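You operate a simulated robot arm through the tools that you are given. There is no shell and no other tool. Be economical: measure what you need, move in short steps, check, and stop when the job is done.

The job below is to be done with a simulated two-armed robot. You get a single attempt, and the scene is never put back.

JOB
Switch off the mains of vat 3, then rinse its white propeller and hang it in the middle fork.
Fine: mains off before the yellow lever; rinse to and fro in the large steel bucket; the fork is on the propeller rack; the yellow lever ends at FREE; the arm stays.

Only the result counts: the job must be done as asked and must still hold three seconds after the hand-in. Knocking over, shifting, dropping, spilling or breaking anything else fails it.

ROBOT AND FRAMES
Two 7-joint arms with two-finger parallel grippers on one trunk, on a base that drives. Base frame: it is fixed to the floor where the robot stands at the start and does not move with it; the origin is under the middle of the robot, x ahead of it, y to its left, z up. Lengths are in mm, angles in degrees, forces in N, time in s.
The left shoulder is at the start at [50, 168, 1057], the right one opposite. With the tool pointing down near the work surface each hand reaches from about 100 to 320 mm from the robot's upright axis, wherever it stands, measured 20 degrees to its own side. Places, roughly: black dial of vat three [600, -200, 500]; black lever of vat three [600, 0, 900]; blue propeller [6500, 4000, 500]; draped cloth [8500, -750, 1000]; large red button of the left control box [7400, 600, 1600]; large red button of the right control box [8800, -2100, 1600]; large red button of vat three [500, -200, 700]; large red button of vat two [500, 1800, 700]; large steel bucket [400, -500, 200]; lever with the yellow ball on the stirrer of vat 3 [1100, -1100, 1400]; main switch of vat three [600, 0, 700]; middle fork of the propeller rack [400, 600, 800]; stirrer of vat three [1300, -900, 1300]; white propeller [6500, 4250, 500]. Payload 1.57 kg a hand.
The TCP of each hand is the grasp point between the finger pads, 30 mm short of the fingertips. In the tool frame z runs along the fingers and y along their closing line. Largest opening 80 mm; finger width 17, thickness 12; the body of the gripper, 40 by 82 mm, starts 80 mm behind the TCP.
Orientation is that of the tool frame in the base frame, as [roll, pitch, yaw] about the fixed x, y, z axes, in that order (R = Rz(yaw) Ry(pitch) Rx(roll)). With the fingers straight down and closing along the base's y, the tool's x points along the base's -x, its y along +y and its z along -z.

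CONTROLS
- The arms move only by the tool move_arm. It takes "left_deltas", "right_deltas" or both (then of equal length, played together; a hand with none holds still); each is a list of rows, each a list of 7 numbers: the shift along the tool's x, y, z in m, then the turn, a rotation vector about the tool's x, y, z in rad, then the finger opening in m, from 0 to 0.08. In form: [[x, y, z, rx, ry, rz, jaw], ...]. A call has 1 to 10 rows; each row is the pose to reach, as a shift and turn from the pose commanded when the call began, along the tool's axes at that moment. Rows are played at 5 a second. More than 50 mm and 8.6 degrees between two rows, or a gripper value outside its range, and nothing of the call is played. Where a pose cannot be reached the arm comes as near as it can. A force on the tool above 90 N (or 10 N above the force at the start of the call, whichever is more), or a blocked arm, ends the call early, and 0.2 s more pass. The fingers move at their own pace (about 45 mm/s each) and stop on an object; they squeeze with about 28 N. The grip force told is the motor's: it shows also when the fingers shut on nothing. Time passes only in rows, and 0.2 s behind the last, so rows that repeat a pose let the fingers close. The reply holds the time, the measured pose of the TCP, the force on the tool along the base axes, the opening and the grip force, in the units named above and with some noise, with the torque about the TCP (base axes, N m) and any sound that the robot's microphone picked up.
- Cameras (640 x 400 px; columns grow to the right, rows downward): "scene" is now at [122.4, -9.3, 1252.6]; the picture's right is [-0.13, -0.99, 0.00], its down [-0.70, 0.09, -0.71] and it looks along [0.70, -0.09, -0.71] (base axes); focal length 214 px, centre (320, 200). "left" rides on the left gripper at [72, 7, -122] in its tool frame; the picture's right is [-0.09, 1.00, 0.00], its down [-0.84, -0.08, -0.54] and it looks along [-0.54, -0.05, 0.84] (tool axes); focal length 238 px, centre (320, 200). "right" rides on the right gripper at [72, -7, -122] in its tool frame; the picture's right is [0.09, 1.00, 0.00], its down [-0.84, 0.08, -0.54] and it looks along [-0.54, 0.05, 0.84] (tool axes); focal length 238 px, centre (320, 200). There is no depth. A picture from a camera that has moved, and an enlarged one, comes with that camera's place and axes in the base frame and with its lens.
- get_image(camera): a new picture of that camera. The clock stands still meanwhile.
- raise_lower(by): slides the trunk up (or, below 0, down) by that many mm; the arms and the scene camera ride with it, the base frame stays. It gives what a move gives, with no picture.
- roll_base(legs): drives the robot by 1 to 6 legs, each [ahead, left, turn to the left] in mm, mm and degrees, along the robot's own axes; the way and the turn of a leg run together, so that a leg with both is an arc; at most 1500 mm and 180 degrees a leg. The arms and the cameras ride along, it lands a little off, and it stops where it bumps. It gives what a move gives.
- pan_tilt(pan, tilt): turns the head with the scene camera to pan (to the left, within 80 degrees either way) and tilt (down, from -29 to 69), counted from straight ahead of the robot. It gives what a move gives.
- inspect(camera, box): a new picture of the part [left, top, right, bottom] of that camera's present view, enlarged. The clock stands still meanwhile.
- job_done(): hands the job in; it is judged then, once.

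Work in short steps. Places have to be worked out from the pictures, the camera data and where the tool is seen: move nearer, look again, correct. Check each grasp and each placing, and mend what went wrong. You have 120 turns and 100 pictures in all, those below and enlarged ones among them. Open the grippers and draw the arms clear of the work before you hand the job in, unless the task says otherwise; then end with one line.

The tools are called as name(argument=value, ...) on one line, values as JSON. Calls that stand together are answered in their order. move_arm: Moves the arms, as the interface text tells. Its arguments: {"type":"object","properties":{"left_deltas":{"type":"array"},"right_deltas":{"type":"array"}},"required":[]} The other tools are called the same way: raise_lower (by) slides the trunk up or down; roll_base (legs) drives the base; pan_tilt (pan, tilt) turns the head that bears the scene camera; get_image (camera) takes a picture; inspect (camera, box) takes an enlarged picture of a part of a camera's view; job_done () hands the job in.

At the start:

```text
t: 0.0
left_position: [448.3, 200.7, 1067.2]
left_orientation: [180.0, 0.0, -179.8]
left_wrist_force: [-0.3, 0.3, -0.6]
left_wrist_torque: [0.01, -0.05, -0.02]
left_opening: 79.9
left_finger_force: 0.1
right_position: [458.3, -188.3, 1060.7]
right_orientation: [-179.9, 0.0, -180.0]
right_wrist_force: [0.4, 0.4, -0.5]
right_wrist_torque: [-0.01, -0.01, 0.0]
right_opening: 80.0
right_finger_force: 0.0
trunk travel left (down, up): [-225.0, 218.0]
robot x, y, heading: [-2.0, 1.8, 0.2]
head pan, tilt: [-7.3, 44.9]
```

scene: 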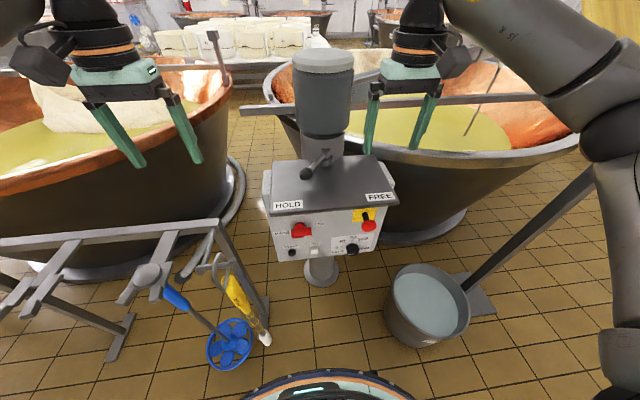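
right: 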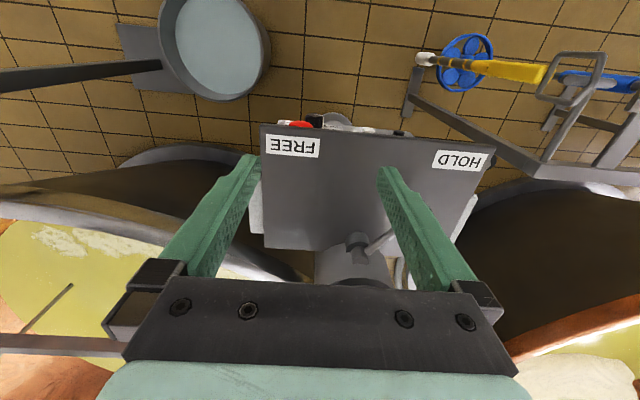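
left: 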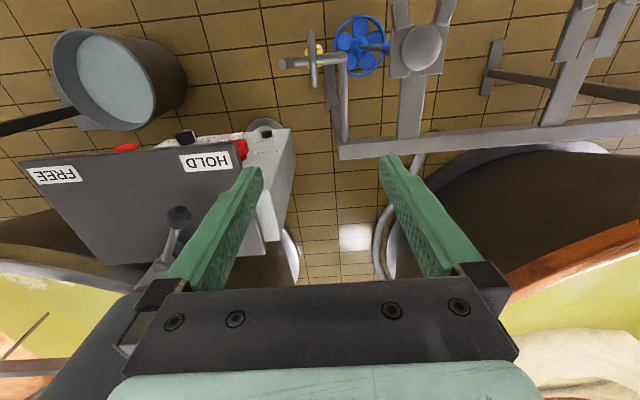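

The first pictures show the control box ahead, the rack on the left and the bucket on the right. I look around for the stirrer of vat 3 and the white propeller.

pan_tilt(pan=-40, tilt=10)

get_image(camera="scene")

pan_tilt(pan=20, tilt=5)

get_image(camera="scene")

```text
t: 1.0
left_position: [449.3, 200.6, 1069.0]
left_orientation: [-180.0, 0.1, -179.9]
left_wrist_force: [0.2, 0.0, -0.6]
left_wrist_torque: [0.01, -0.01, 0.02]
left_opening: 79.8
left_finger_force: 0.1
right_position: [458.3, -189.2, 1058.2]
right_orientation: [-180.0, 0.0, -180.0]
right_wrist_force: [-0.9, 0.1, 0.2]
right_wrist_torque: [0.04, 0.0, -0.02]
right_opening: 80.0
right_finger_force: 0.0
trunk travel left (down, up): [-225.0, 218.0]
robot x, y, heading: [3.1, 1.6, 0.0]
head pan, tilt: [-40.0, 10.0]
```

```text
96 pictures are left
camera scene: at [112.9, -58.6, 1307.3], right [-0.64, -0.77, 0.0], down [-0.13, 0.11, -0.98], along [0.75, -0.63, -0.17], focal length 214 px, centre (320, 200)
```

scene: 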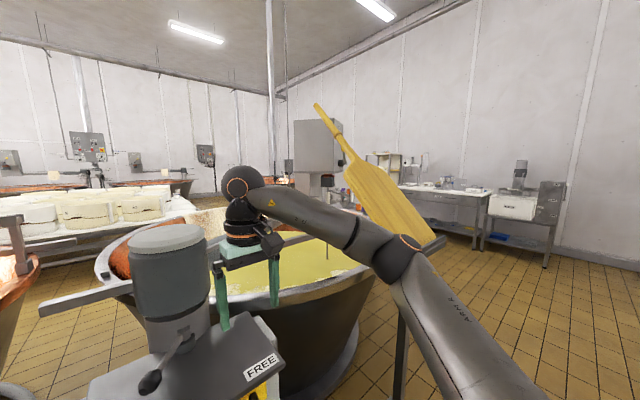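

```text
t: 2.3
left_position: [449.9, 200.2, 1068.6]
left_orientation: [180.0, 0.0, -179.9]
left_wrist_force: [0.3, 0.0, -1.2]
left_wrist_torque: [-0.01, 0.0, -0.02]
left_opening: 80.0
left_finger_force: 0.1
right_position: [457.8, -188.0, 1058.5]
right_orientation: [180.0, 0.0, 180.0]
right_wrist_force: [0.0, -0.3, 0.0]
right_wrist_torque: [0.0, -0.03, -0.01]
right_opening: 80.1
right_finger_force: 0.1
trunk travel left (down, up): [-225.0, 218.0]
robot x, y, heading: [1.0, -0.4, -0.4]
head pan, tilt: [20.0, 5.0]
```

```text
95 pictures are left
camera scene: at [127.9, 32.5, 1315.5], right [0.34, -0.94, 0.0], down [-0.08, -0.03, -1.0], along [0.94, 0.34, -0.09], focal length 214 px, centre (320, 200)
```

scene: 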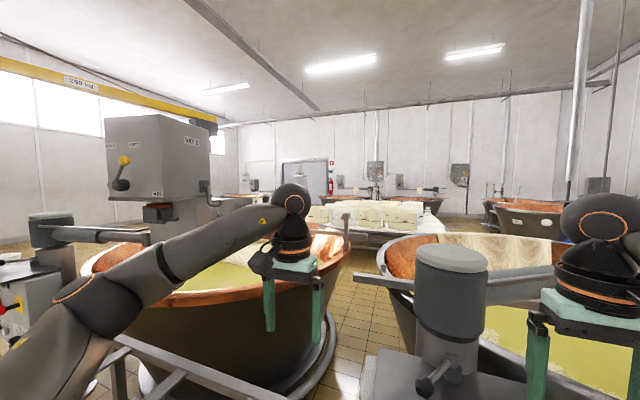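

The stirrer of vat 2 shows what I should find on vat 3: a box with a yellow-ball lever and a coupling below. Next I look closely at vat 3's control box and towards the stirrer.

pan_tilt(pan=-5, tilt=45)

inspect(camera="scene", box=[240, 130, 420, 290])

pan_tilt(pan=-65, tilt=20)

get_image(camera="scene")

pan_tilt(pan=50, tilt=40)

get_image(camera="scene")

```text
t: 3.4
left_position: [449.8, 199.0, 1069.1]
left_orientation: [180.0, 0.1, -179.9]
left_wrist_force: [-0.9, 0.6, 0.2]
left_wrist_torque: [0.02, -0.03, -0.02]
left_opening: 79.8
left_finger_force: 0.2
right_position: [458.3, -188.1, 1059.1]
right_orientation: [180.0, -0.1, -180.0]
right_wrist_force: [0.6, -0.3, -0.1]
right_wrist_torque: [0.02, -0.01, 0.0]
right_opening: 79.9
right_finger_force: 0.0
trunk travel left (down, up): [-225.0, 218.0]
robot x, y, heading: [2.3, -1.6, 0.2]
head pan, tilt: [-5.0, 45.0]
```

```text
2.50 times, centred on (330, 210) of scene
camera zoom: at [122.6, -6.0, 1252.5], right [-0.09, -1.0, 0.0], down [-0.7, 0.06, -0.71], along [0.7, -0.06, -0.71], focal length 536 px, centre (295, 175)
```

zoom: 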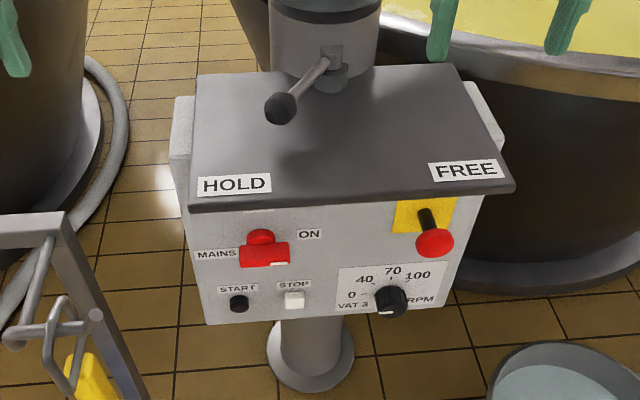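

```text
t: 4.7
left_position: [449.4, 201.1, 1069.0]
left_orientation: [179.9, 0.0, -179.9]
left_wrist_force: [0.3, 0.4, -0.2]
left_wrist_torque: [0.0, -0.01, 0.0]
left_opening: 79.9
left_finger_force: 0.0
right_position: [458.8, -188.2, 1059.6]
right_orientation: [-179.9, 0.1, -180.0]
right_wrist_force: [-1.0, -0.1, 0.5]
right_wrist_torque: [0.01, 0.0, 0.0]
right_opening: 80.1
right_finger_force: 0.0
trunk travel left (down, up): [-225.0, 218.0]
robot x, y, heading: [1.5, 0.5, -0.1]
head pan, tilt: [-65.0, 20.0]
```

```text
93 pictures are left
camera scene: at [81.0, -83.3, 1291.1], right [-0.91, -0.42, 0.0], down [-0.14, 0.31, -0.94], along [0.4, -0.85, -0.34], focal length 214 px, centre (320, 200)
```

scene: 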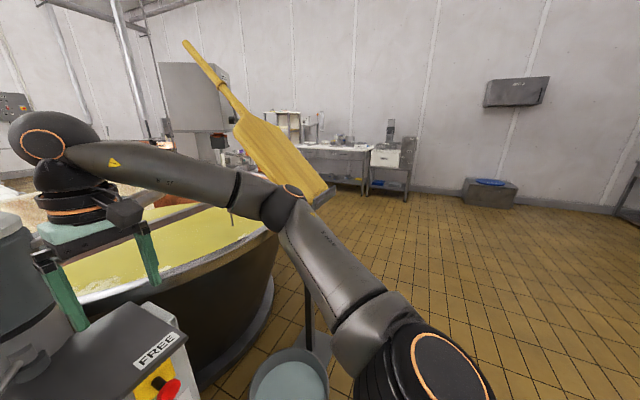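

```text
t: 6.6
left_position: [448.6, 200.7, 1069.1]
left_orientation: [-180.0, 0.0, -180.0]
left_wrist_force: [-0.6, -0.3, 0.2]
left_wrist_torque: [0.02, -0.02, -0.03]
left_opening: 80.0
left_finger_force: 0.1
right_position: [459.0, -188.0, 1060.6]
right_orientation: [-180.0, -0.1, 180.0]
right_wrist_force: [1.2, -0.2, -0.2]
right_wrist_torque: [-0.01, -0.02, -0.01]
right_opening: 80.1
right_finger_force: 0.0
trunk travel left (down, up): [-225.0, 218.0]
robot x, y, heading: [-2.6, 2.3, -0.2]
head pan, tilt: [50.0, 40.0]
```

```text
92 pictures are left
camera scene: at [96.3, 66.2, 1259.7], right [0.77, -0.64, 0.0], down [-0.41, -0.49, -0.77], along [0.49, 0.59, -0.64], focal length 214 px, centre (320, 200)
```

scene: 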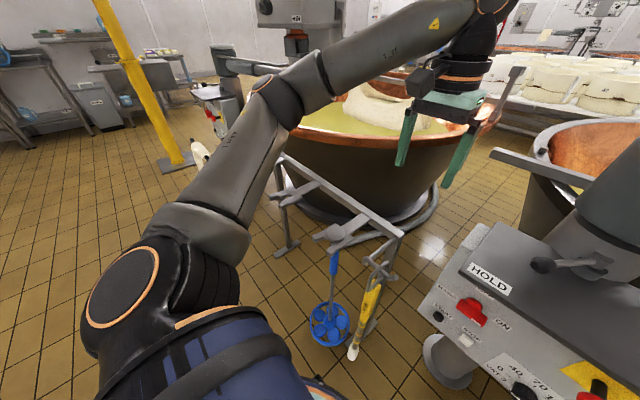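

The MAINS switch is the red handle above START/STOP. I zoom in tightly on it, and then on the stirrer region.

pan_tilt(pan=0, tilt=50)

inspect(camera="scene", box=[275, 180, 355, 230])

pan_tilt(pan=-45, tilt=5)

inspect(camera="scene", box=[240, 100, 480, 260])

pan_tilt(pan=50, tilt=40)

inspect(camera="scene", box=[240, 140, 460, 370])

```text
t: 7.8
left_position: [449.3, 199.9, 1068.7]
left_orientation: [180.0, 0.0, -180.0]
left_wrist_force: [-0.1, -0.5, -0.1]
left_wrist_torque: [-0.01, 0.02, 0.02]
left_opening: 79.9
left_finger_force: 0.2
right_position: [458.0, -188.2, 1059.0]
right_orientation: [-180.0, -0.1, -180.0]
right_wrist_force: [0.4, 0.6, 0.4]
right_wrist_torque: [0.0, 0.01, -0.01]
right_opening: 79.9
right_finger_force: 0.1
trunk travel left (down, up): [-225.0, 218.0]
robot x, y, heading: [-0.4, -0.5, -0.2]
head pan, tilt: [0.0, 50.0]
```

```text
8.00 times, centred on (315, 205) of scene
camera zoom: at [118.6, 1.2, 1245.6], right [0.0, -1.0, 0.0], down [-0.77, 0.0, -0.64], along [0.64, 0.0, -0.77], focal length 1716 px, centre (360, 160)
```

zoom: 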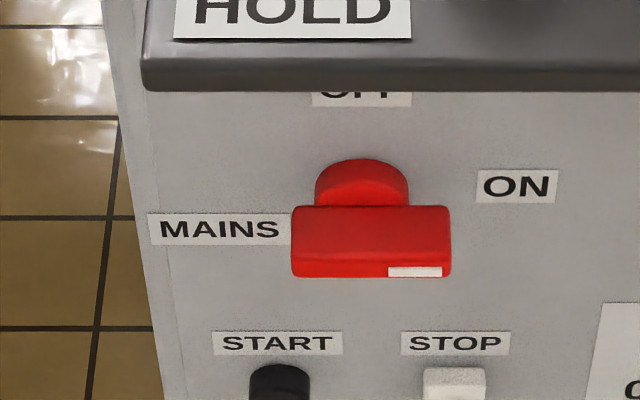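

```text
t: 8.9
left_position: [449.3, 200.6, 1069.9]
left_orientation: [179.9, 0.1, -179.9]
left_wrist_force: [-0.2, -0.1, -0.7]
left_wrist_torque: [0.01, 0.0, 0.01]
left_opening: 79.8
left_finger_force: 0.1
right_position: [458.8, -189.7, 1058.8]
right_orientation: [-180.0, 0.0, -179.9]
right_wrist_force: [-0.1, 0.0, 0.8]
right_wrist_torque: [0.03, 0.02, 0.0]
right_opening: 79.7
right_finger_force: 0.0
trunk travel left (down, up): [-225.0, 218.0]
robot x, y, heading: [-3.9, 1.2, 0.1]
head pan, tilt: [-45.0, 5.0]
```

```text
2.50 times, centred on (360, 180) of scene
camera zoom: at [106.6, -63.8, 1315.4], right [-0.71, -0.71, 0.0], down [-0.06, 0.06, -1.0], along [0.7, -0.7, -0.09], focal length 536 px, centre (220, 250)
```

zoom: 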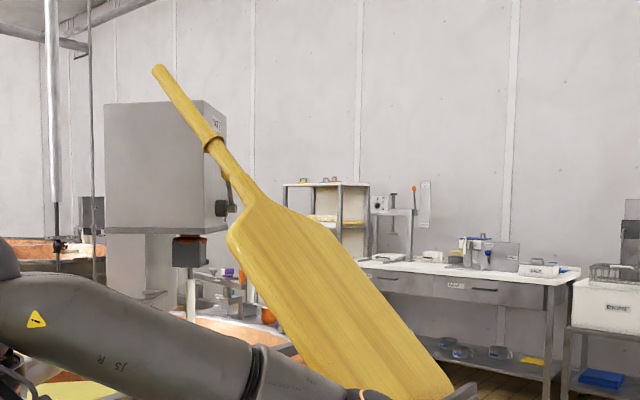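

```text
t: 10.6
left_position: [449.5, 200.8, 1068.8]
left_orientation: [180.0, -0.1, -180.0]
left_wrist_force: [0.0, -0.5, 0.2]
left_wrist_torque: [0.02, -0.02, 0.02]
left_opening: 79.8
left_finger_force: 0.2
right_position: [460.0, -187.9, 1058.4]
right_orientation: [-180.0, 0.0, -179.9]
right_wrist_force: [-0.5, 0.1, 0.1]
right_wrist_torque: [-0.01, 0.0, -0.02]
right_opening: 80.0
right_finger_force: 0.1
trunk travel left (down, up): [-225.0, 218.0]
robot x, y, heading: [-0.3, -4.2, 0.1]
head pan, tilt: [50.0, 40.0]
```

```text
1.74 times, centred on (350, 255) of scene
camera zoom: at [96.3, 66.2, 1259.7], right [0.77, -0.64, 0.0], down [-0.41, -0.49, -0.77], along [0.49, 0.59, -0.64], focal length 373 px, centre (268, 104)
```

zoom: 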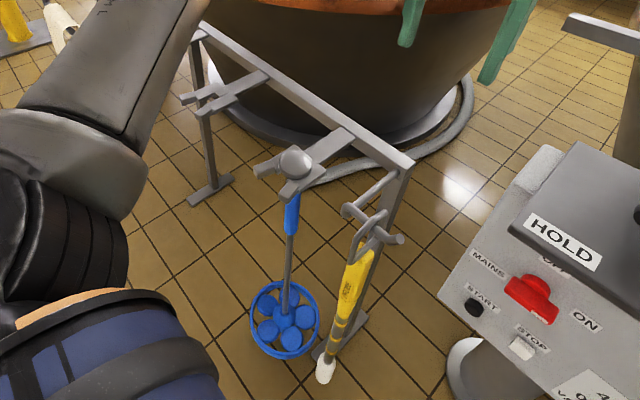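

The switch mark points to ON (3 o'clock) and OFF is at 12 o'clock. I triangulate its handle at about [570, -3, 650]. I pitch the right hand so that it points forward, in place.

move_arm(right_deltas=[[0, 0, 0, 0, -0.148, 0, 0.08], [0.005, 0, 0, 0, -0.296, 0, 0.08], [0.01, 0, 0, 0, -0.444, 0, 0.08], [0.015, 0, 0, 0, -0.592, 0, 0.08], [0.02, 0, 0, 0, -0.74, 0, 0.08], [0.02, 0, 0, 0, -0.888, 0, 0.08], [0.02, 0, 0, 0, -1.036, 0, 0.08], [0.02, 0, 0, 0, -1.184, 0, 0.08], [0.02, 0, 0, 0, -1.332, 0, 0.08], [0.02, 0, 0, 0, -1.48, 0, 0.08]])

pan_tilt(pan=0, tilt=45)

get_image(camera="scene")

```text
t: 12.8
left_position: [449.7, 200.1, 1069.5]
left_orientation: [-180.0, 0.0, 180.0]
left_wrist_force: [-0.3, 0.3, 0.2]
left_wrist_torque: [0.0, 0.02, 0.01]
left_opening: 79.8
left_finger_force: 0.2
right_position: [466.8, -181.4, 1066.8]
right_orientation: [179.9, 82.1, 179.8]
right_wrist_force: [-0.1, -0.7, 0.1]
right_wrist_torque: [0.0, 0.01, 0.01]
right_opening: 79.9
right_finger_force: 0.1
right hand out of reach, approached as far as the arm can: row 9, 10
trunk travel left (down, up): [-225.0, 218.0]
robot x, y, heading: [2.9, -0.8, 0.0]
head pan, tilt: [50.0, 40.0]
```

```text
t: 14.0
left_position: [449.6, 200.0, 1069.1]
left_orientation: [-180.0, 0.1, -179.9]
left_wrist_force: [0.0, -0.7, -0.2]
left_wrist_torque: [0.03, -0.02, -0.04]
left_opening: 80.0
left_finger_force: 0.1
right_position: [465.7, -180.7, 1065.5]
right_orientation: [179.9, 82.1, 180.0]
right_wrist_force: [-0.6, -0.1, 0.5]
right_wrist_torque: [-0.01, 0.0, 0.01]
right_opening: 79.9
right_finger_force: 0.2
trunk travel left (down, up): [-225.0, 218.0]
robot x, y, heading: [1.7, -0.0, 0.1]
head pan, tilt: [0.0, 45.0]
```

```text
88 pictures are left
camera scene: at [122.9, 1.2, 1252.5], right [0.0, -1.0, 0.0], down [-0.71, 0.0, -0.71], along [0.71, 0.0, -0.71], focal length 214 px, centre (320, 200)
```

scene: 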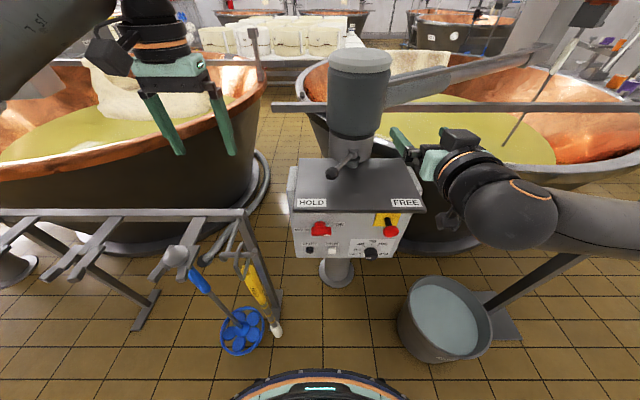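

The hand is at its near limit there. I drive back 150 mm and lower the trunk 180 mm, to work in front of the box and see under the lid.

roll_base(legs=[[-150, 0, 0]])

raise_lower(by=-180)

move_arm(right_deltas=[[0, 0, 0, 0, 0, 0.148, 0.08], [0, 0, 0, 0, 0, 0.296, 0.08], [0, 0, 0, 0, 0, 0.444, 0.08], [0, 0, 0, 0, 0, 0.592, 0.08], [0, 0, 0, 0, 0, 0.74, 0.08], [0, 0, 0, 0, 0, 0.888, 0.08], [0, 0, 0, 0, 0, 1.036, 0.08], [0, 0, 0, 0, 0, 1.184, 0.08], [0, 0, 0, 0, 0, 1.332, 0.08], [0, 0, 0, 0, 0, 1.48, 0.08]])

get_image(camera="scene")

get_image(camera="right")

```text
t: 15.4
left_position: [298.1, 200.5, 1068.5]
left_orientation: [180.0, 0.0, -179.9]
left_wrist_force: [-0.4, 0.1, 0.8]
left_wrist_torque: [-0.03, -0.02, -0.04]
left_opening: 80.1
left_finger_force: 0.0
right_position: [315.3, -181.6, 1066.7]
right_orientation: [-180.0, 82.0, 179.9]
right_wrist_force: [-0.6, -0.2, 0.7]
right_wrist_torque: [0.01, -0.06, 0.02]
right_opening: 79.7
right_finger_force: 0.1
trunk travel left (down, up): [-225.0, 218.0]
robot x, y, heading: [-148.3, -4.5, 0.2]
head pan, tilt: [0.0, 45.0]
```

```text
t: 17.4
left_position: [298.7, 199.4, 888.3]
left_orientation: [-180.0, 0.0, 180.0]
left_wrist_force: [0.1, 0.5, 0.8]
left_wrist_torque: [0.0, 0.0, 0.03]
left_opening: 80.1
left_finger_force: 0.0
right_position: [315.7, -180.4, 885.3]
right_orientation: [-180.0, 82.0, 179.8]
right_wrist_force: [-0.3, 0.3, 0.1]
right_wrist_torque: [0.01, 0.04, 0.05]
right_opening: 80.0
right_finger_force: 0.1
trunk travel left (down, up): [-45.0, 398.0]
robot x, y, heading: [-149.6, 0.6, -0.1]
head pan, tilt: [0.0, 45.0]
```

```text
t: 19.6
left_position: [298.3, 200.3, 889.0]
left_orientation: [180.0, 0.0, -179.9]
left_wrist_force: [0.4, 0.2, 0.2]
left_wrist_torque: [-0.01, 0.0, 0.0]
left_opening: 80.0
left_finger_force: 0.1
right_position: [315.6, -181.7, 885.2]
right_orientation: [98.0, 5.1, 90.7]
right_wrist_force: [-0.4, 0.0, 0.0]
right_wrist_torque: [0.02, 0.01, -0.03]
right_opening: 80.5
right_finger_force: 0.0
trunk travel left (down, up): [-45.0, 398.0]
robot x, y, heading: [-149.4, -3.7, 0.2]
head pan, tilt: [0.0, 45.0]
```

```text
87 pictures are left
camera scene: at [-27.8, 1.1, 1072.5], right [0.0, -1.0, 0.0], down [-0.71, 0.0, -0.71], along [0.71, 0.0, -0.71], focal length 214 px, centre (320, 200)
```

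scene: 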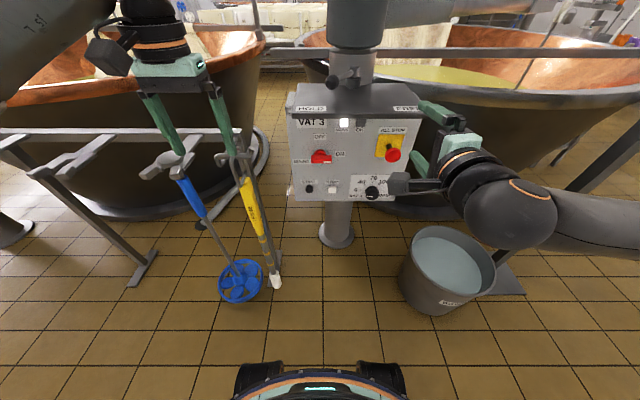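

```text
86 pictures are left
camera right: at [193.2, -109.7, 890.8], right [0.14, 0.18, 0.97], down [-0.52, -0.83, 0.22], along [0.85, -0.53, -0.02], focal length 238 px, centre (320, 200)
```

right: 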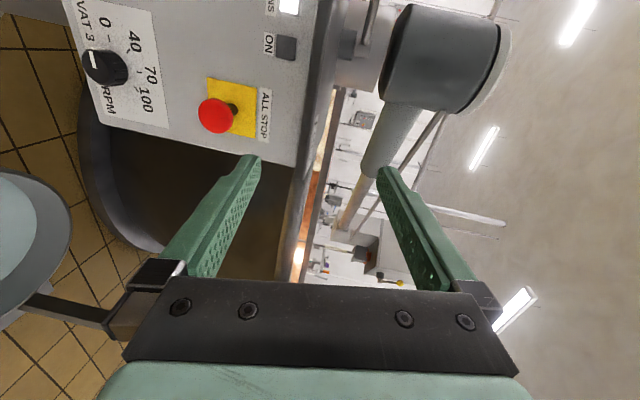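

There is now a clear view of the front panel. I zoom in on it to triangulate the switch.

inspect(camera="scene", box=[280, 90, 440, 210])

```text
3.33 times, centred on (360, 150) of scene
camera zoom: at [-27.8, 1.1, 1072.5], right [0.0, -1.0, 0.0], down [-0.71, 0.0, -0.71], along [0.71, 0.0, -0.71], focal length 715 px, centre (187, 367)
```

zoom: 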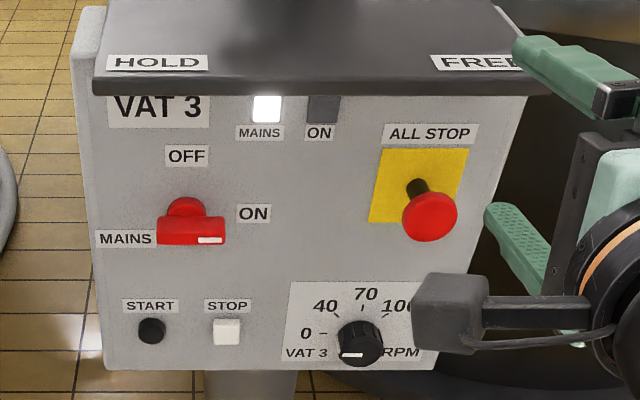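

The panel shows the bar front at about [550, -3, 679] with the panel at x≈582. I bring the right hand level in front of it, fingers closing vertically, and stop about 70 mm short.

move_arm(right_deltas=[[0.033, -0.031, 0.005, -0.03, 0, 0.02, 0.08], [0.066, -0.062, 0.0095, -0.06, 0, 0.04, 0.08], [0.099, -0.093, 0.014, -0.09, 0, 0.06, 0.08], [0.132, -0.124, 0.019, -0.12, 0, 0.08, 0.08], [0.165, -0.155, 0.024, -0.14, 0, 0.09, 0.08], [0.198, -0.187, 0.029, -0.14, 0, 0.09, 0.08], [0.198, -0.181, 0.069, -0.14, 0, 0.09, 0.08], [0.197, -0.175, 0.109, -0.14, 0, 0.09, 0.08], [0.197, -0.17, 0.15, -0.14, 0, 0.09, 0.08]])

get_image(camera="right")

inspect(camera="scene", box=[220, 60, 440, 260])

```text
t: 21.6
left_position: [297.0, 200.0, 889.3]
left_orientation: [-180.0, -0.1, -179.9]
left_wrist_force: [0.1, -0.2, 0.0]
left_wrist_torque: [-0.01, 0.0, -0.01]
left_opening: 80.0
left_finger_force: 0.1
right_position: [437.5, 0.0, 680.1]
right_orientation: [90.3, 0.0, 90.1]
right_wrist_force: [-0.6, 0.0, -0.1]
right_wrist_torque: [0.0, -0.01, 0.02]
right_opening: 80.1
right_finger_force: 0.1
trunk travel left (down, up): [-45.0, 398.0]
robot x, y, heading: [-147.8, 0.3, -0.1]
head pan, tilt: [0.0, 45.0]
```

```text
84 pictures are left
camera right: at [315.7, 71.9, 674.7], right [0.0, 0.09, 1.0], down [-0.54, -0.84, 0.08], along [0.84, -0.54, 0.05], focal length 238 px, centre (320, 200)
```

right: 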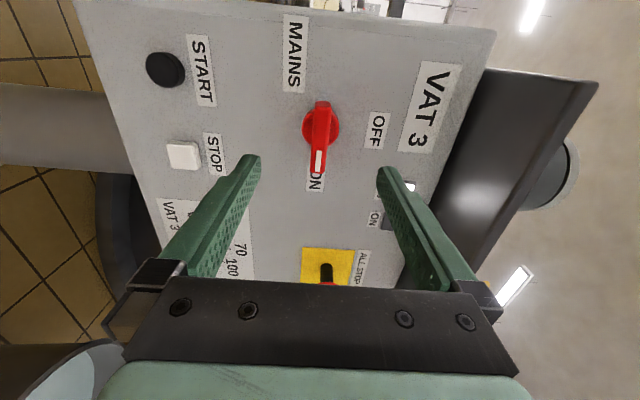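

```text
2.00 times, centred on (330, 160) of scene
camera zoom: at [-27.8, 1.1, 1072.5], right [0.0, -1.0, 0.0], down [-0.71, 0.0, -0.71], along [0.71, 0.0, -0.71], focal length 429 px, centre (300, 280)
```

zoom: 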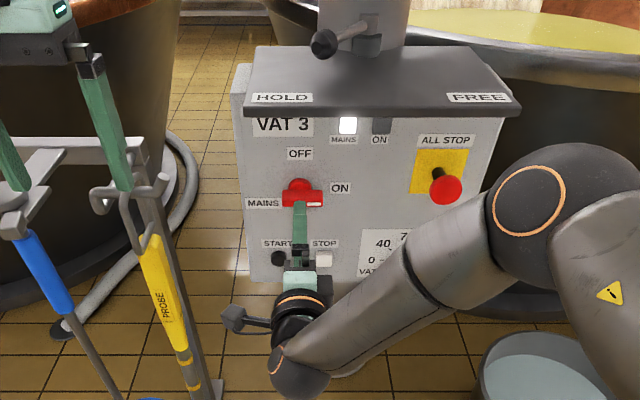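

The hand camera confirms the handle is between the fingers' line, with an 18 mm bar at z≈681. I move ahead to TCP x≈534 and close.

move_arm(right_deltas=[[0, 0, 0.04, 0, 0, 0, 0.08], [0, 0.001, 0.075, 0, 0, 0, 0.08], [0, 0.001, 0.097, 0, 0, 0, 0.08], [0, 0.001, 0.097, 0, 0, 0, 0.04], [0, 0.001, 0.097, 0, 0, 0, 0.0], [0, 0.001, 0.097, 0, 0, 0, 0.0], [0, 0.001, 0.097, 0, 0, 0, 0.0], [0, 0.001, 0.097, 0, 0, 0, 0.0]])

get_image(camera="right")

```text
t: 23.4
left_position: [300.5, 200.4, 889.0]
left_orientation: [180.0, -0.1, -180.0]
left_wrist_force: [0.2, 0.0, -0.4]
left_wrist_torque: [0.02, 0.01, -0.02]
left_opening: 80.2
left_finger_force: 0.1
right_position: [534.0, 11.5, 686.1]
right_orientation: [91.4, 0.0, 90.0]
right_wrist_force: [-3.1, 0.0, -23.5]
right_wrist_torque: [0.2, -0.34, -0.1]
right_opening: 26.5
right_finger_force: 29.4
right hand out of reach, approached as far as the arm can: row 1, 2, 3, 4, 5, 6, 7, 8
trunk travel left (down, up): [-45.0, 398.0]
robot x, y, heading: [-149.5, -2.1, -0.1]
head pan, tilt: [0.0, 45.0]
```

```text
82 pictures are left
camera right: at [410.5, 85.0, 682.4], right [0.02, 0.09, 1.0], down [-0.54, -0.84, 0.09], along [0.84, -0.54, 0.03], focal length 238 px, centre (320, 200)
```

right: 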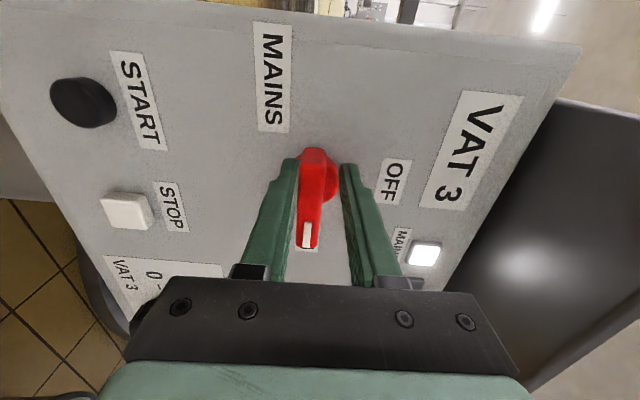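

The grip is on, but the arm is at its reach limit and pushed 11 mm off line. I release, back off and drive 90 mm nearer.

move_arm(right_deltas=[[0, 0, 0, 0, 0, 0, 0.06], [0, 0, 0, 0, 0, 0, 0.08], [0, 0, -0.04, 0, 0, 0, 0.08], [0, 0, -0.08, 0, 0, 0, 0.08], [0, 0, -0.12, 0, 0, 0, 0.08], [0, 0, -0.16, 0, 0, 0, 0.08], [0, 0, -0.16, 0, 0, 0, 0.08]])

roll_base(legs=[[90, 0, 0]])

```text
t: 25.0
left_position: [298.6, 200.2, 888.7]
left_orientation: [-180.0, 0.0, -179.9]
left_wrist_force: [0.6, 0.2, -0.3]
left_wrist_torque: [0.02, -0.01, 0.02]
left_opening: 79.9
left_finger_force: 0.1
right_position: [372.9, 11.1, 692.4]
right_orientation: [90.0, 0.0, 90.3]
right_wrist_force: [-0.1, 0.3, -0.6]
right_wrist_torque: [0.0, 0.0, -0.01]
right_opening: 79.8
right_finger_force: 0.1
trunk travel left (down, up): [-45.0, 398.0]
robot x, y, heading: [-151.8, 3.6, 0.2]
head pan, tilt: [0.0, 45.0]
```

```text
t: 26.1
left_position: [387.0, 200.3, 889.4]
left_orientation: [179.9, 0.0, -179.9]
left_wrist_force: [-0.1, 0.3, -0.9]
left_wrist_torque: [-0.05, 0.02, -0.01]
left_opening: 79.9
left_finger_force: 0.1
right_position: [462.5, 10.4, 693.1]
right_orientation: [90.0, 0.0, 90.4]
right_wrist_force: [-0.9, 1.0, -0.4]
right_wrist_torque: [0.0, 0.02, -0.04]
right_opening: 80.2
right_finger_force: 0.0
trunk travel left (down, up): [-45.0, 398.0]
robot x, y, heading: [-56.5, 3.0, -0.1]
head pan, tilt: [0.0, 45.0]
```

I realign to y≈-1, z≈681 and check the view before advancing.

move_arm(right_deltas=[[-0.011, -0.012, 0.0, 0, 0, 0, 0.08], [-0.011, -0.012, 0.02, 0, 0, 0, 0.08], [-0.011, -0.012, 0.02, 0, 0, 0, 0.08]])

get_image(camera="right")

```text
t: 26.9
left_position: [388.8, 200.0, 889.4]
left_orientation: [179.9, 0.0, -179.8]
left_wrist_force: [-1.0, -0.6, -0.7]
left_wrist_torque: [0.01, 0.0, -0.04]
left_opening: 80.0
left_finger_force: 0.1
right_position: [483.9, 0.6, 678.8]
right_orientation: [89.9, -0.1, 90.4]
right_wrist_force: [-0.2, 0.3, -0.3]
right_wrist_torque: [-0.03, 0.02, 0.01]
right_opening: 80.1
right_finger_force: 0.1
trunk travel left (down, up): [-45.0, 398.0]
robot x, y, heading: [-63.3, -1.4, -0.2]
head pan, tilt: [0.0, 45.0]
```

```text
81 pictures are left
camera right: at [361.1, 71.9, 674.1], right [0.0, 0.09, 1.0], down [-0.54, -0.84, 0.08], along [0.84, -0.53, 0.05], focal length 238 px, centre (320, 200)
```

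right: 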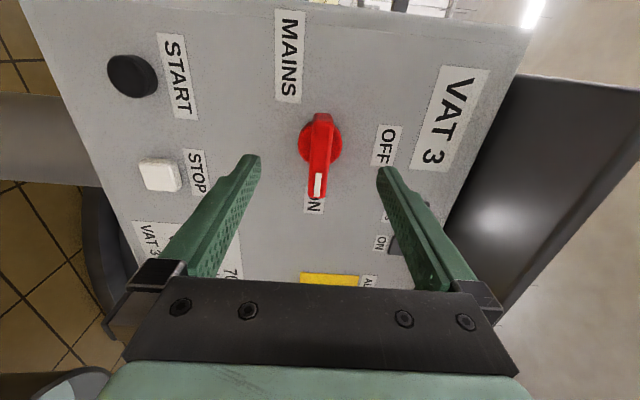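

The bar is centred between the fingers, its axis at y≈-4. I advance 50 mm and close.

move_arm(right_deltas=[[-0.004, 0.001, 0.03, 0, 0, 0, 0.08], [-0.004, 0.001, 0.05, 0, 0, 0, 0.08], [-0.004, 0.001, 0.05, 0, 0, 0, 0.04], [-0.004, 0.001, 0.05, 0, 0, 0, 0.0], [-0.004, 0.001, 0.05, 0, 0, 0, 0.0], [-0.004, 0.001, 0.05, 0, 0, 0, 0.0]])

get_image(camera="right")

```text
t: 28.3
left_position: [388.7, 199.8, 889.2]
left_orientation: [-180.0, -0.1, -179.8]
left_wrist_force: [-0.2, -0.2, 0.3]
left_wrist_torque: [0.02, 0.0, 0.01]
left_opening: 79.8
left_finger_force: 0.0
right_position: [532.4, -1.0, 680.3]
right_orientation: [90.6, 0.2, 90.1]
right_wrist_force: [0.8, 0.5, -9.6]
right_wrist_torque: [0.0, -0.24, 0.03]
right_opening: 16.2
right_finger_force: 13.0
right hand out of reach, approached as far as the arm can: row 2, 3, 4, 5, 6
trunk travel left (down, up): [-45.0, 398.0]
robot x, y, heading: [-61.2, -0.9, 0.0]
head pan, tilt: [0.0, 45.0]
```

```text
80 pictures are left
camera right: at [409.7, 70.9, 675.5], right [0.01, 0.09, 1.0], down [-0.54, -0.84, 0.08], along [0.84, -0.54, 0.04], focal length 238 px, centre (320, 200)
```

right: 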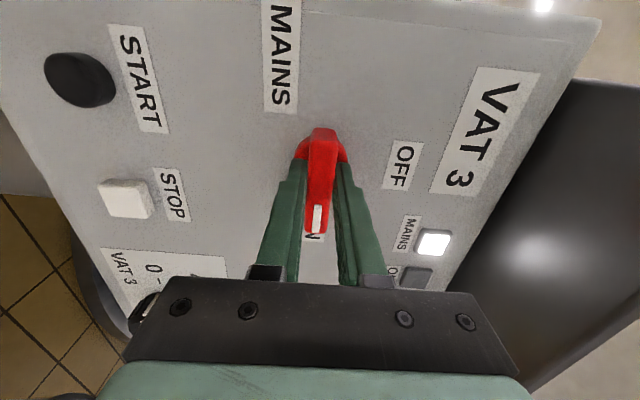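

The bar is gripped (16 mm). I turn the hand -85° about its axis, towards OFF.

move_arm(right_deltas=[[0, 0, 0, 0, 0, -0.148, 0], [0, 0, 0, 0, 0, -0.296, 0], [0, 0, 0, 0, 0, -0.444, 0], [0, 0, 0, 0, 0, -0.592, 0], [0, 0, 0, 0, 0, -0.74, 0], [0, 0, 0, 0, 0, -0.888, 0], [0, 0, 0, 0, 0, -1.036, 0], [0, 0, 0, 0, 0, -1.184, 0], [0, 0, 0, 0, 0, -1.332, 0], [0, 0, 0, 0, 0, -1.48, 0]])

get_image(camera="right")

```text
t: 30.5
left_position: [389.2, 200.9, 887.8]
left_orientation: [180.0, -0.2, -179.8]
left_wrist_force: [0.8, 0.0, 0.3]
left_wrist_torque: [-0.01, 0.01, 0.01]
left_opening: 79.9
left_finger_force: 0.1
right_position: [531.7, -0.1, 680.5]
right_orientation: [95.9, 84.8, 96.0]
right_wrist_force: [-1.7, -3.3, -17.8]
right_wrist_torque: [-0.12, 0.17, -0.54]
right_opening: 15.8
right_finger_force: 31.7
trunk travel left (down, up): [-45.0, 398.0]
robot x, y, heading: [-60.8, -2.5, -0.2]
head pan, tilt: [0.0, 45.0]
```

```text
79 pictures are left
camera right: at [409.2, -0.7, 610.6], right [0.0, 1.0, 0.0], down [-0.53, 0.0, 0.85], along [0.85, 0.0, 0.53], focal length 238 px, centre (320, 200)
```

right: 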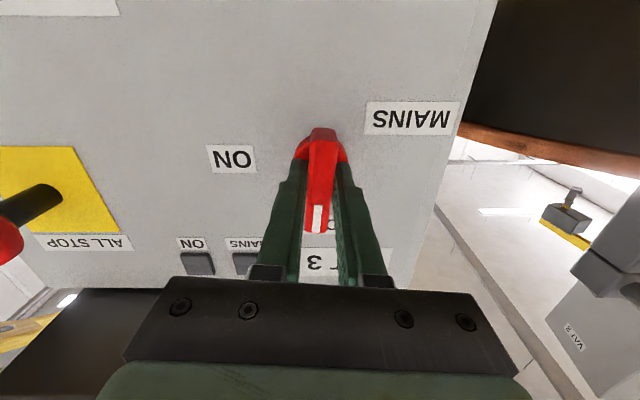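

The MAINS lamp has gone dark. I give it the last few degrees, release, back straight off and check.

move_arm(right_deltas=[[0, 0, 0, 0, 0, -0.1, 0], [0, 0, 0, 0, 0, -0.1, 0], [0, 0, 0, 0, 0, -0.1, 0.05], [0, 0, 0, 0, 0, -0.1, 0.08], [0, 0, 0, 0, 0, -0.1, 0.08], [0, 0, -0.04, 0, 0, -0.1, 0.08], [0, 0, -0.08, 0, 0, -0.1, 0.08], [0, 0, -0.12, 0, 0, -0.1, 0.08]])

get_image(camera="right")

```text
t: 32.3
left_position: [389.7, 200.2, 889.0]
left_orientation: [-179.9, -0.1, -179.9]
left_wrist_force: [-0.1, 0.1, 0.0]
left_wrist_torque: [0.04, 0.01, 0.0]
left_opening: 79.8
left_finger_force: 0.0
right_position: [411.0, -1.3, 684.3]
right_orientation: [-89.4, 89.6, -89.0]
right_wrist_force: [-0.9, -0.7, 0.4]
right_wrist_torque: [0.03, -0.03, 0.03]
right_opening: 80.1
right_finger_force: 0.1
trunk travel left (down, up): [-45.0, 398.0]
robot x, y, heading: [-61.7, 0.9, -0.2]
head pan, tilt: [0.0, 45.0]
```

```text
78 pictures are left
camera right: at [288.8, -9.4, 613.1], right [-0.01, 0.99, -0.1], down [-0.54, 0.08, 0.84], along [0.84, 0.06, 0.54], focal length 238 px, centre (320, 200)
```

right: 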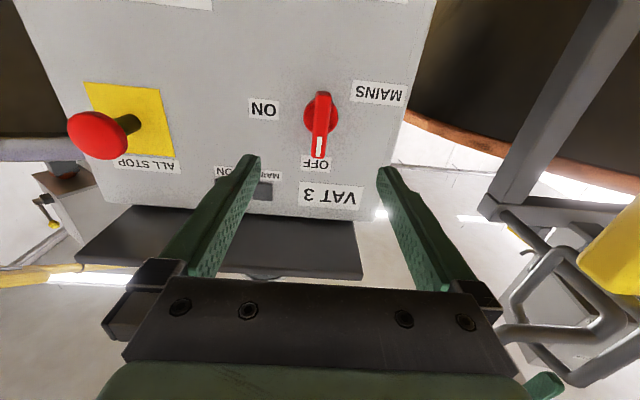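

Mains is OFF, with the mark on OFF and the lamp dark. I drive back, raise the trunk, and look towards the stirrer of vat 3.

roll_base(legs=[[-450, 0, 0], [0, -800, 0]])

raise_lower(by=200)

pan_tilt(pan=-5, tilt=15)

get_image(camera="scene")

```text
t: 42.0
left_position: [-63.5, -599.0, 888.4]
left_orientation: [179.9, -0.1, 179.7]
left_wrist_force: [0.0, -0.4, -0.4]
left_wrist_torque: [0.02, -0.03, -0.01]
left_opening: 80.3
left_finger_force: 0.1
right_position: [-42.4, -801.6, 684.7]
right_orientation: [-93.3, 89.5, -93.3]
right_wrist_force: [0.1, -0.4, 0.1]
right_wrist_torque: [0.02, 0.03, 0.0]
right_opening: 79.7
right_finger_force: 0.1
trunk travel left (down, up): [-45.0, 398.0]
robot x, y, heading: [-511.3, -797.3, -0.3]
head pan, tilt: [0.0, 45.0]
```

```text
t: 44.2
left_position: [-64.2, -598.9, 1088.2]
left_orientation: [180.0, 0.1, 179.7]
left_wrist_force: [0.4, 0.0, 0.2]
left_wrist_torque: [0.0, 0.02, -0.04]
left_opening: 80.1
left_finger_force: 0.0
right_position: [-41.2, -800.1, 883.1]
right_orientation: [-93.8, 89.5, -93.8]
right_wrist_force: [-0.3, 0.4, -0.1]
right_wrist_torque: [-0.02, 0.01, 0.01]
right_opening: 80.1
right_finger_force: 0.1
trunk travel left (down, up): [-245.0, 198.0]
robot x, y, heading: [-510.6, -798.6, -0.4]
head pan, tilt: [0.0, 45.0]
```

```text
t: 45.1
left_position: [-62.9, -599.4, 1089.1]
left_orientation: [-180.0, 0.0, 179.7]
left_wrist_force: [-0.4, -0.1, 0.2]
left_wrist_torque: [0.0, 0.04, 0.01]
left_opening: 80.0
left_finger_force: 0.0
right_position: [-41.8, -801.2, 884.4]
right_orientation: [-93.0, 89.5, -93.1]
right_wrist_force: [0.0, 0.5, -0.4]
right_wrist_torque: [-0.02, 0.01, 0.03]
right_opening: 79.8
right_finger_force: 0.1
trunk travel left (down, up): [-245.0, 198.0]
robot x, y, heading: [-516.3, -798.2, -0.2]
head pan, tilt: [-5.0, 15.0]
```

```text
77 pictures are left
camera scene: at [-379.7, -804.6, 1319.2], right [-0.09, -1.0, 0.0], down [-0.26, 0.02, -0.97], along [0.96, -0.09, -0.26], focal length 214 px, centre (320, 200)
```

scene: 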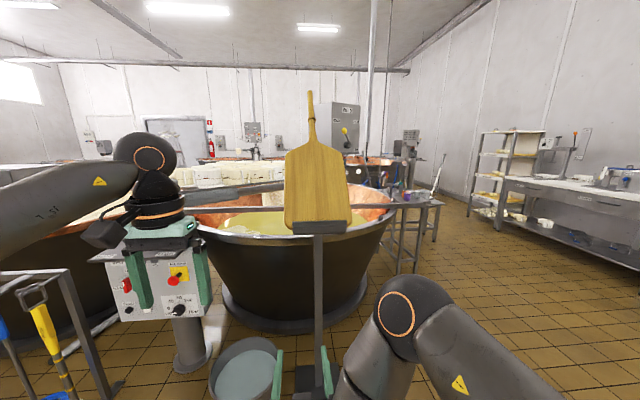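

I zoom on the stirrer box with the yellow ball lever behind the paddle.

inspect(camera="scene", box=[270, 80, 430, 240])

roll_base(legs=[[0, -600, 0]])

pan_tilt(pan=12, tilt=10)

get_image(camera="scene")

```text
2.50 times, centred on (350, 160) of scene
camera zoom: at [-379.7, -804.6, 1319.2], right [-0.09, -1.0, 0.0], down [-0.26, 0.02, -0.97], along [0.96, -0.09, -0.26], focal length 536 px, centre (245, 300)
```

zoom: 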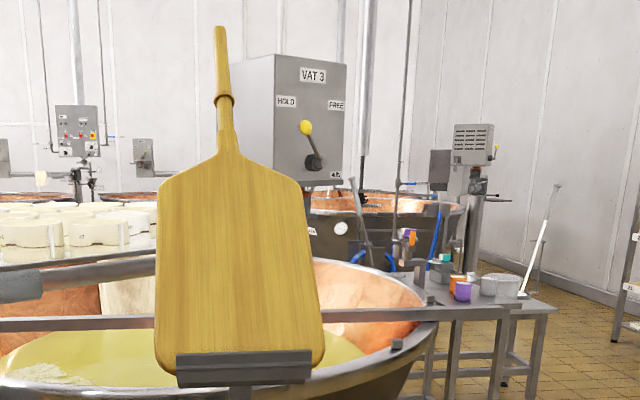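

```text
t: 50.9
left_position: [-67.1, -1204.8, 1089.6]
left_orientation: [179.9, 0.1, 179.7]
left_wrist_force: [-1.4, 0.0, 0.5]
left_wrist_torque: [0.01, -0.01, -0.04]
left_opening: 80.5
left_finger_force: 0.1
right_position: [-44.9, -1406.7, 884.9]
right_orientation: [-93.2, 89.6, -93.2]
right_wrist_force: [0.6, -1.4, 0.6]
right_wrist_torque: [0.03, 0.0, 0.0]
right_opening: 80.1
right_finger_force: 0.1
trunk travel left (down, up): [-245.0, 198.0]
robot x, y, heading: [-519.6, -1401.0, -0.2]
head pan, tilt: [-5.0, 15.0]
```

```text
t: 51.7
left_position: [-67.7, -1205.1, 1089.3]
left_orientation: [179.9, 0.0, 179.7]
left_wrist_force: [-0.9, -0.6, 0.3]
left_wrist_torque: [-0.01, 0.01, 0.01]
left_opening: 80.0
left_finger_force: 0.2
right_position: [-43.8, -1405.7, 884.4]
right_orientation: [-93.2, 89.4, -93.2]
right_wrist_force: [0.8, -0.2, -0.5]
right_wrist_torque: [0.03, 0.02, 0.03]
right_opening: 79.8
right_finger_force: 0.1
trunk travel left (down, up): [-245.0, 198.0]
robot x, y, heading: [-518.8, -1398.3, -0.3]
head pan, tilt: [12.0, 10.0]
```

```text
75 pictures are left
camera scene: at [-385.1, -1382.6, 1327.4], right [0.2, -0.98, 0.0], down [-0.17, -0.04, -0.98], along [0.96, 0.2, -0.17], focal length 214 px, centre (320, 200)
```

scene: 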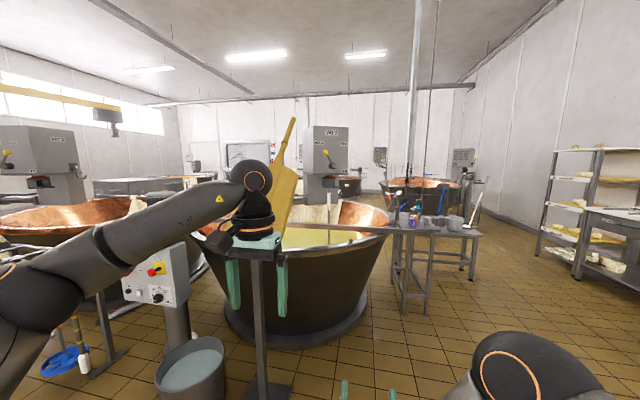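

I zoom beneath the stirrer box to see the coupling and propeller.

inspect(camera="scene", box=[250, 110, 400, 260])

roll_base(legs=[[900, -200, 0]])

pan_tilt(pan=45, tilt=15)

get_image(camera="scene")

```text
2.67 times, centred on (325, 185) of scene
camera zoom: at [-385.1, -1382.6, 1327.4], right [0.2, -0.98, 0.0], down [-0.17, -0.04, -0.98], along [0.96, 0.2, -0.17], focal length 572 px, centre (307, 240)
```

zoom: 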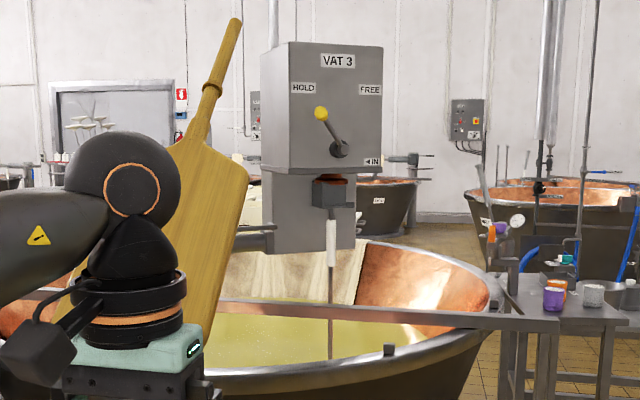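

```text
t: 56.5
left_position: [827.1, -1416.9, 1088.7]
left_orientation: [179.9, -0.1, 179.4]
left_wrist_force: [0.4, -0.1, 1.0]
left_wrist_torque: [-0.02, -0.01, 0.0]
left_opening: 80.1
left_finger_force: 0.0
right_position: [848.5, -1618.1, 885.2]
right_orientation: [-94.0, 89.5, -94.3]
right_wrist_force: [0.1, 0.8, -0.7]
right_wrist_torque: [0.01, 0.03, 0.0]
right_opening: 80.1
right_finger_force: 0.1
trunk travel left (down, up): [-245.0, 198.0]
robot x, y, heading: [376.7, -1612.6, -0.9]
head pan, tilt: [12.0, 10.0]
```

```text
t: 57.5
left_position: [827.6, -1416.6, 1088.7]
left_orientation: [179.9, 0.0, 179.4]
left_wrist_force: [-0.6, -0.3, -0.8]
left_wrist_torque: [0.01, -0.03, -0.01]
left_opening: 79.7
left_finger_force: 0.0
right_position: [848.8, -1618.7, 884.7]
right_orientation: [-93.0, 89.5, -93.2]
right_wrist_force: [0.2, 0.0, -0.1]
right_wrist_torque: [0.0, 0.02, 0.01]
right_opening: 80.0
right_finger_force: 0.1
trunk travel left (down, up): [-245.0, 198.0]
robot x, y, heading: [374.0, -1612.5, -0.8]
head pan, tilt: [45.0, 15.0]
```

```text
73 pictures are left
camera scene: at [484.4, -1545.9, 1319.3], right [0.7, -0.72, 0.0], down [-0.19, -0.18, -0.97], along [0.69, 0.67, -0.26], focal length 214 px, centre (320, 200)
```

scene: 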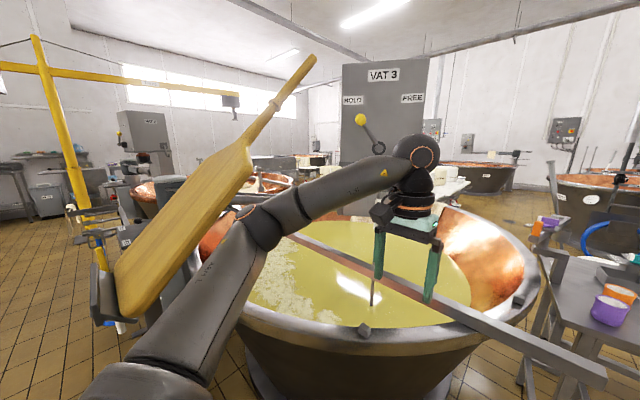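

The lever ball triangulates to [1150, -1100, 1400], and its pivot to [1210, -1139, 1301]. The box face normal is about (-0.83, -0.56), with the white handle below at about [1164, -1129, 1060]. I raise the trunk, turn 35° left to face the stirrer, and look.

raise_lower(by=190)

roll_base(legs=[[0, 0, 35]])

pan_tilt(pan=0, tilt=25)

get_image(camera="scene")

```text
t: 59.6
left_position: [827.6, -1415.7, 1278.8]
left_orientation: [-179.9, 0.0, 179.3]
left_wrist_force: [0.1, 1.0, -0.1]
left_wrist_torque: [0.0, 0.0, 0.01]
left_opening: 80.2
left_finger_force: 0.0
right_position: [849.0, -1618.3, 1073.8]
right_orientation: [-93.9, 89.5, -94.2]
right_wrist_force: [0.2, -0.3, 0.6]
right_wrist_torque: [0.01, -0.04, -0.02]
right_opening: 79.9
right_finger_force: 0.0
trunk travel left (down, up): [-435.0, 8.0]
robot x, y, heading: [375.0, -1613.8, -0.7]
head pan, tilt: [45.0, 15.0]
```

```text
t: 61.6
left_position: [635.7, -1194.8, 1279.2]
left_orientation: [-180.0, 0.0, -146.1]
left_wrist_force: [0.8, -0.7, 0.5]
left_wrist_torque: [-0.03, 0.02, 0.01]
left_opening: 80.1
left_finger_force: 0.1
right_position: [769.5, -1350.0, 1074.1]
right_orientation: [-92.6, 89.5, -58.2]
right_wrist_force: [0.3, 0.1, 0.4]
right_wrist_torque: [0.0, -0.01, -0.02]
right_opening: 79.9
right_finger_force: 0.1
trunk travel left (down, up): [-435.0, 8.0]
robot x, y, heading: [373.4, -1609.3, 34.0]
head pan, tilt: [45.0, 15.0]
```

```text
t: 62.8
left_position: [636.8, -1194.1, 1279.3]
left_orientation: [180.0, 0.1, -146.0]
left_wrist_force: [0.2, 0.0, -0.6]
left_wrist_torque: [0.01, 0.02, -0.01]
left_opening: 79.8
left_finger_force: 0.1
right_position: [769.5, -1349.2, 1073.3]
right_orientation: [-92.9, 89.5, -58.6]
right_wrist_force: [0.7, 0.3, 0.5]
right_wrist_torque: [0.01, -0.02, 0.02]
right_opening: 79.9
right_finger_force: 0.1
trunk travel left (down, up): [-435.0, 8.0]
robot x, y, heading: [373.8, -1613.7, 33.6]
head pan, tilt: [0.0, 25.0]
```

```text
72 pictures are left
camera scene: at [487.2, -1537.0, 1493.1], right [0.56, -0.83, 0.0], down [-0.35, -0.24, -0.91], along [0.75, 0.51, -0.42], focal length 214 px, centre (320, 200)
```

scene: 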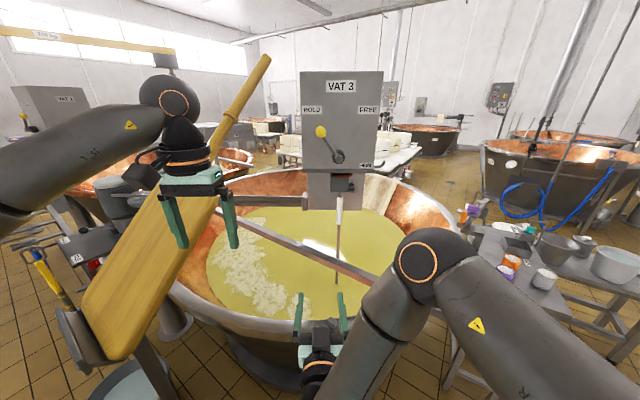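

I zoom in on the lever, coupling and white handle for geometry.

inspect(camera="scene", box=[290, 70, 400, 210])

inspect(camera="scene", box=[260, 170, 440, 300])

```text
2.86 times, centred on (345, 140) of scene
camera zoom: at [487.2, -1537.0, 1493.1], right [0.56, -0.83, 0.0], down [-0.35, -0.24, -0.91], along [0.75, 0.51, -0.42], focal length 613 px, centre (249, 371)
```

zoom: 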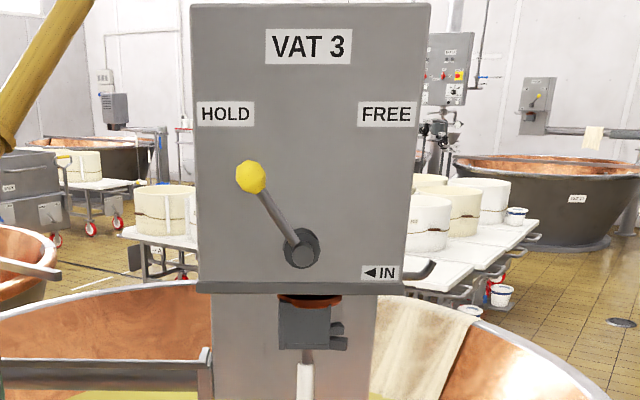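

```text
3.08 times, centred on (350, 235) of scene
camera zoom: at [487.2, -1537.0, 1493.1], right [0.56, -0.83, 0.0], down [-0.35, -0.24, -0.91], along [0.75, 0.51, -0.42], focal length 660 px, centre (228, 92)
```

zoom: 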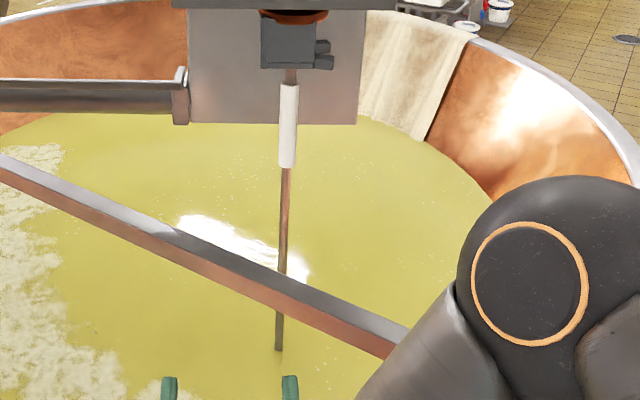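

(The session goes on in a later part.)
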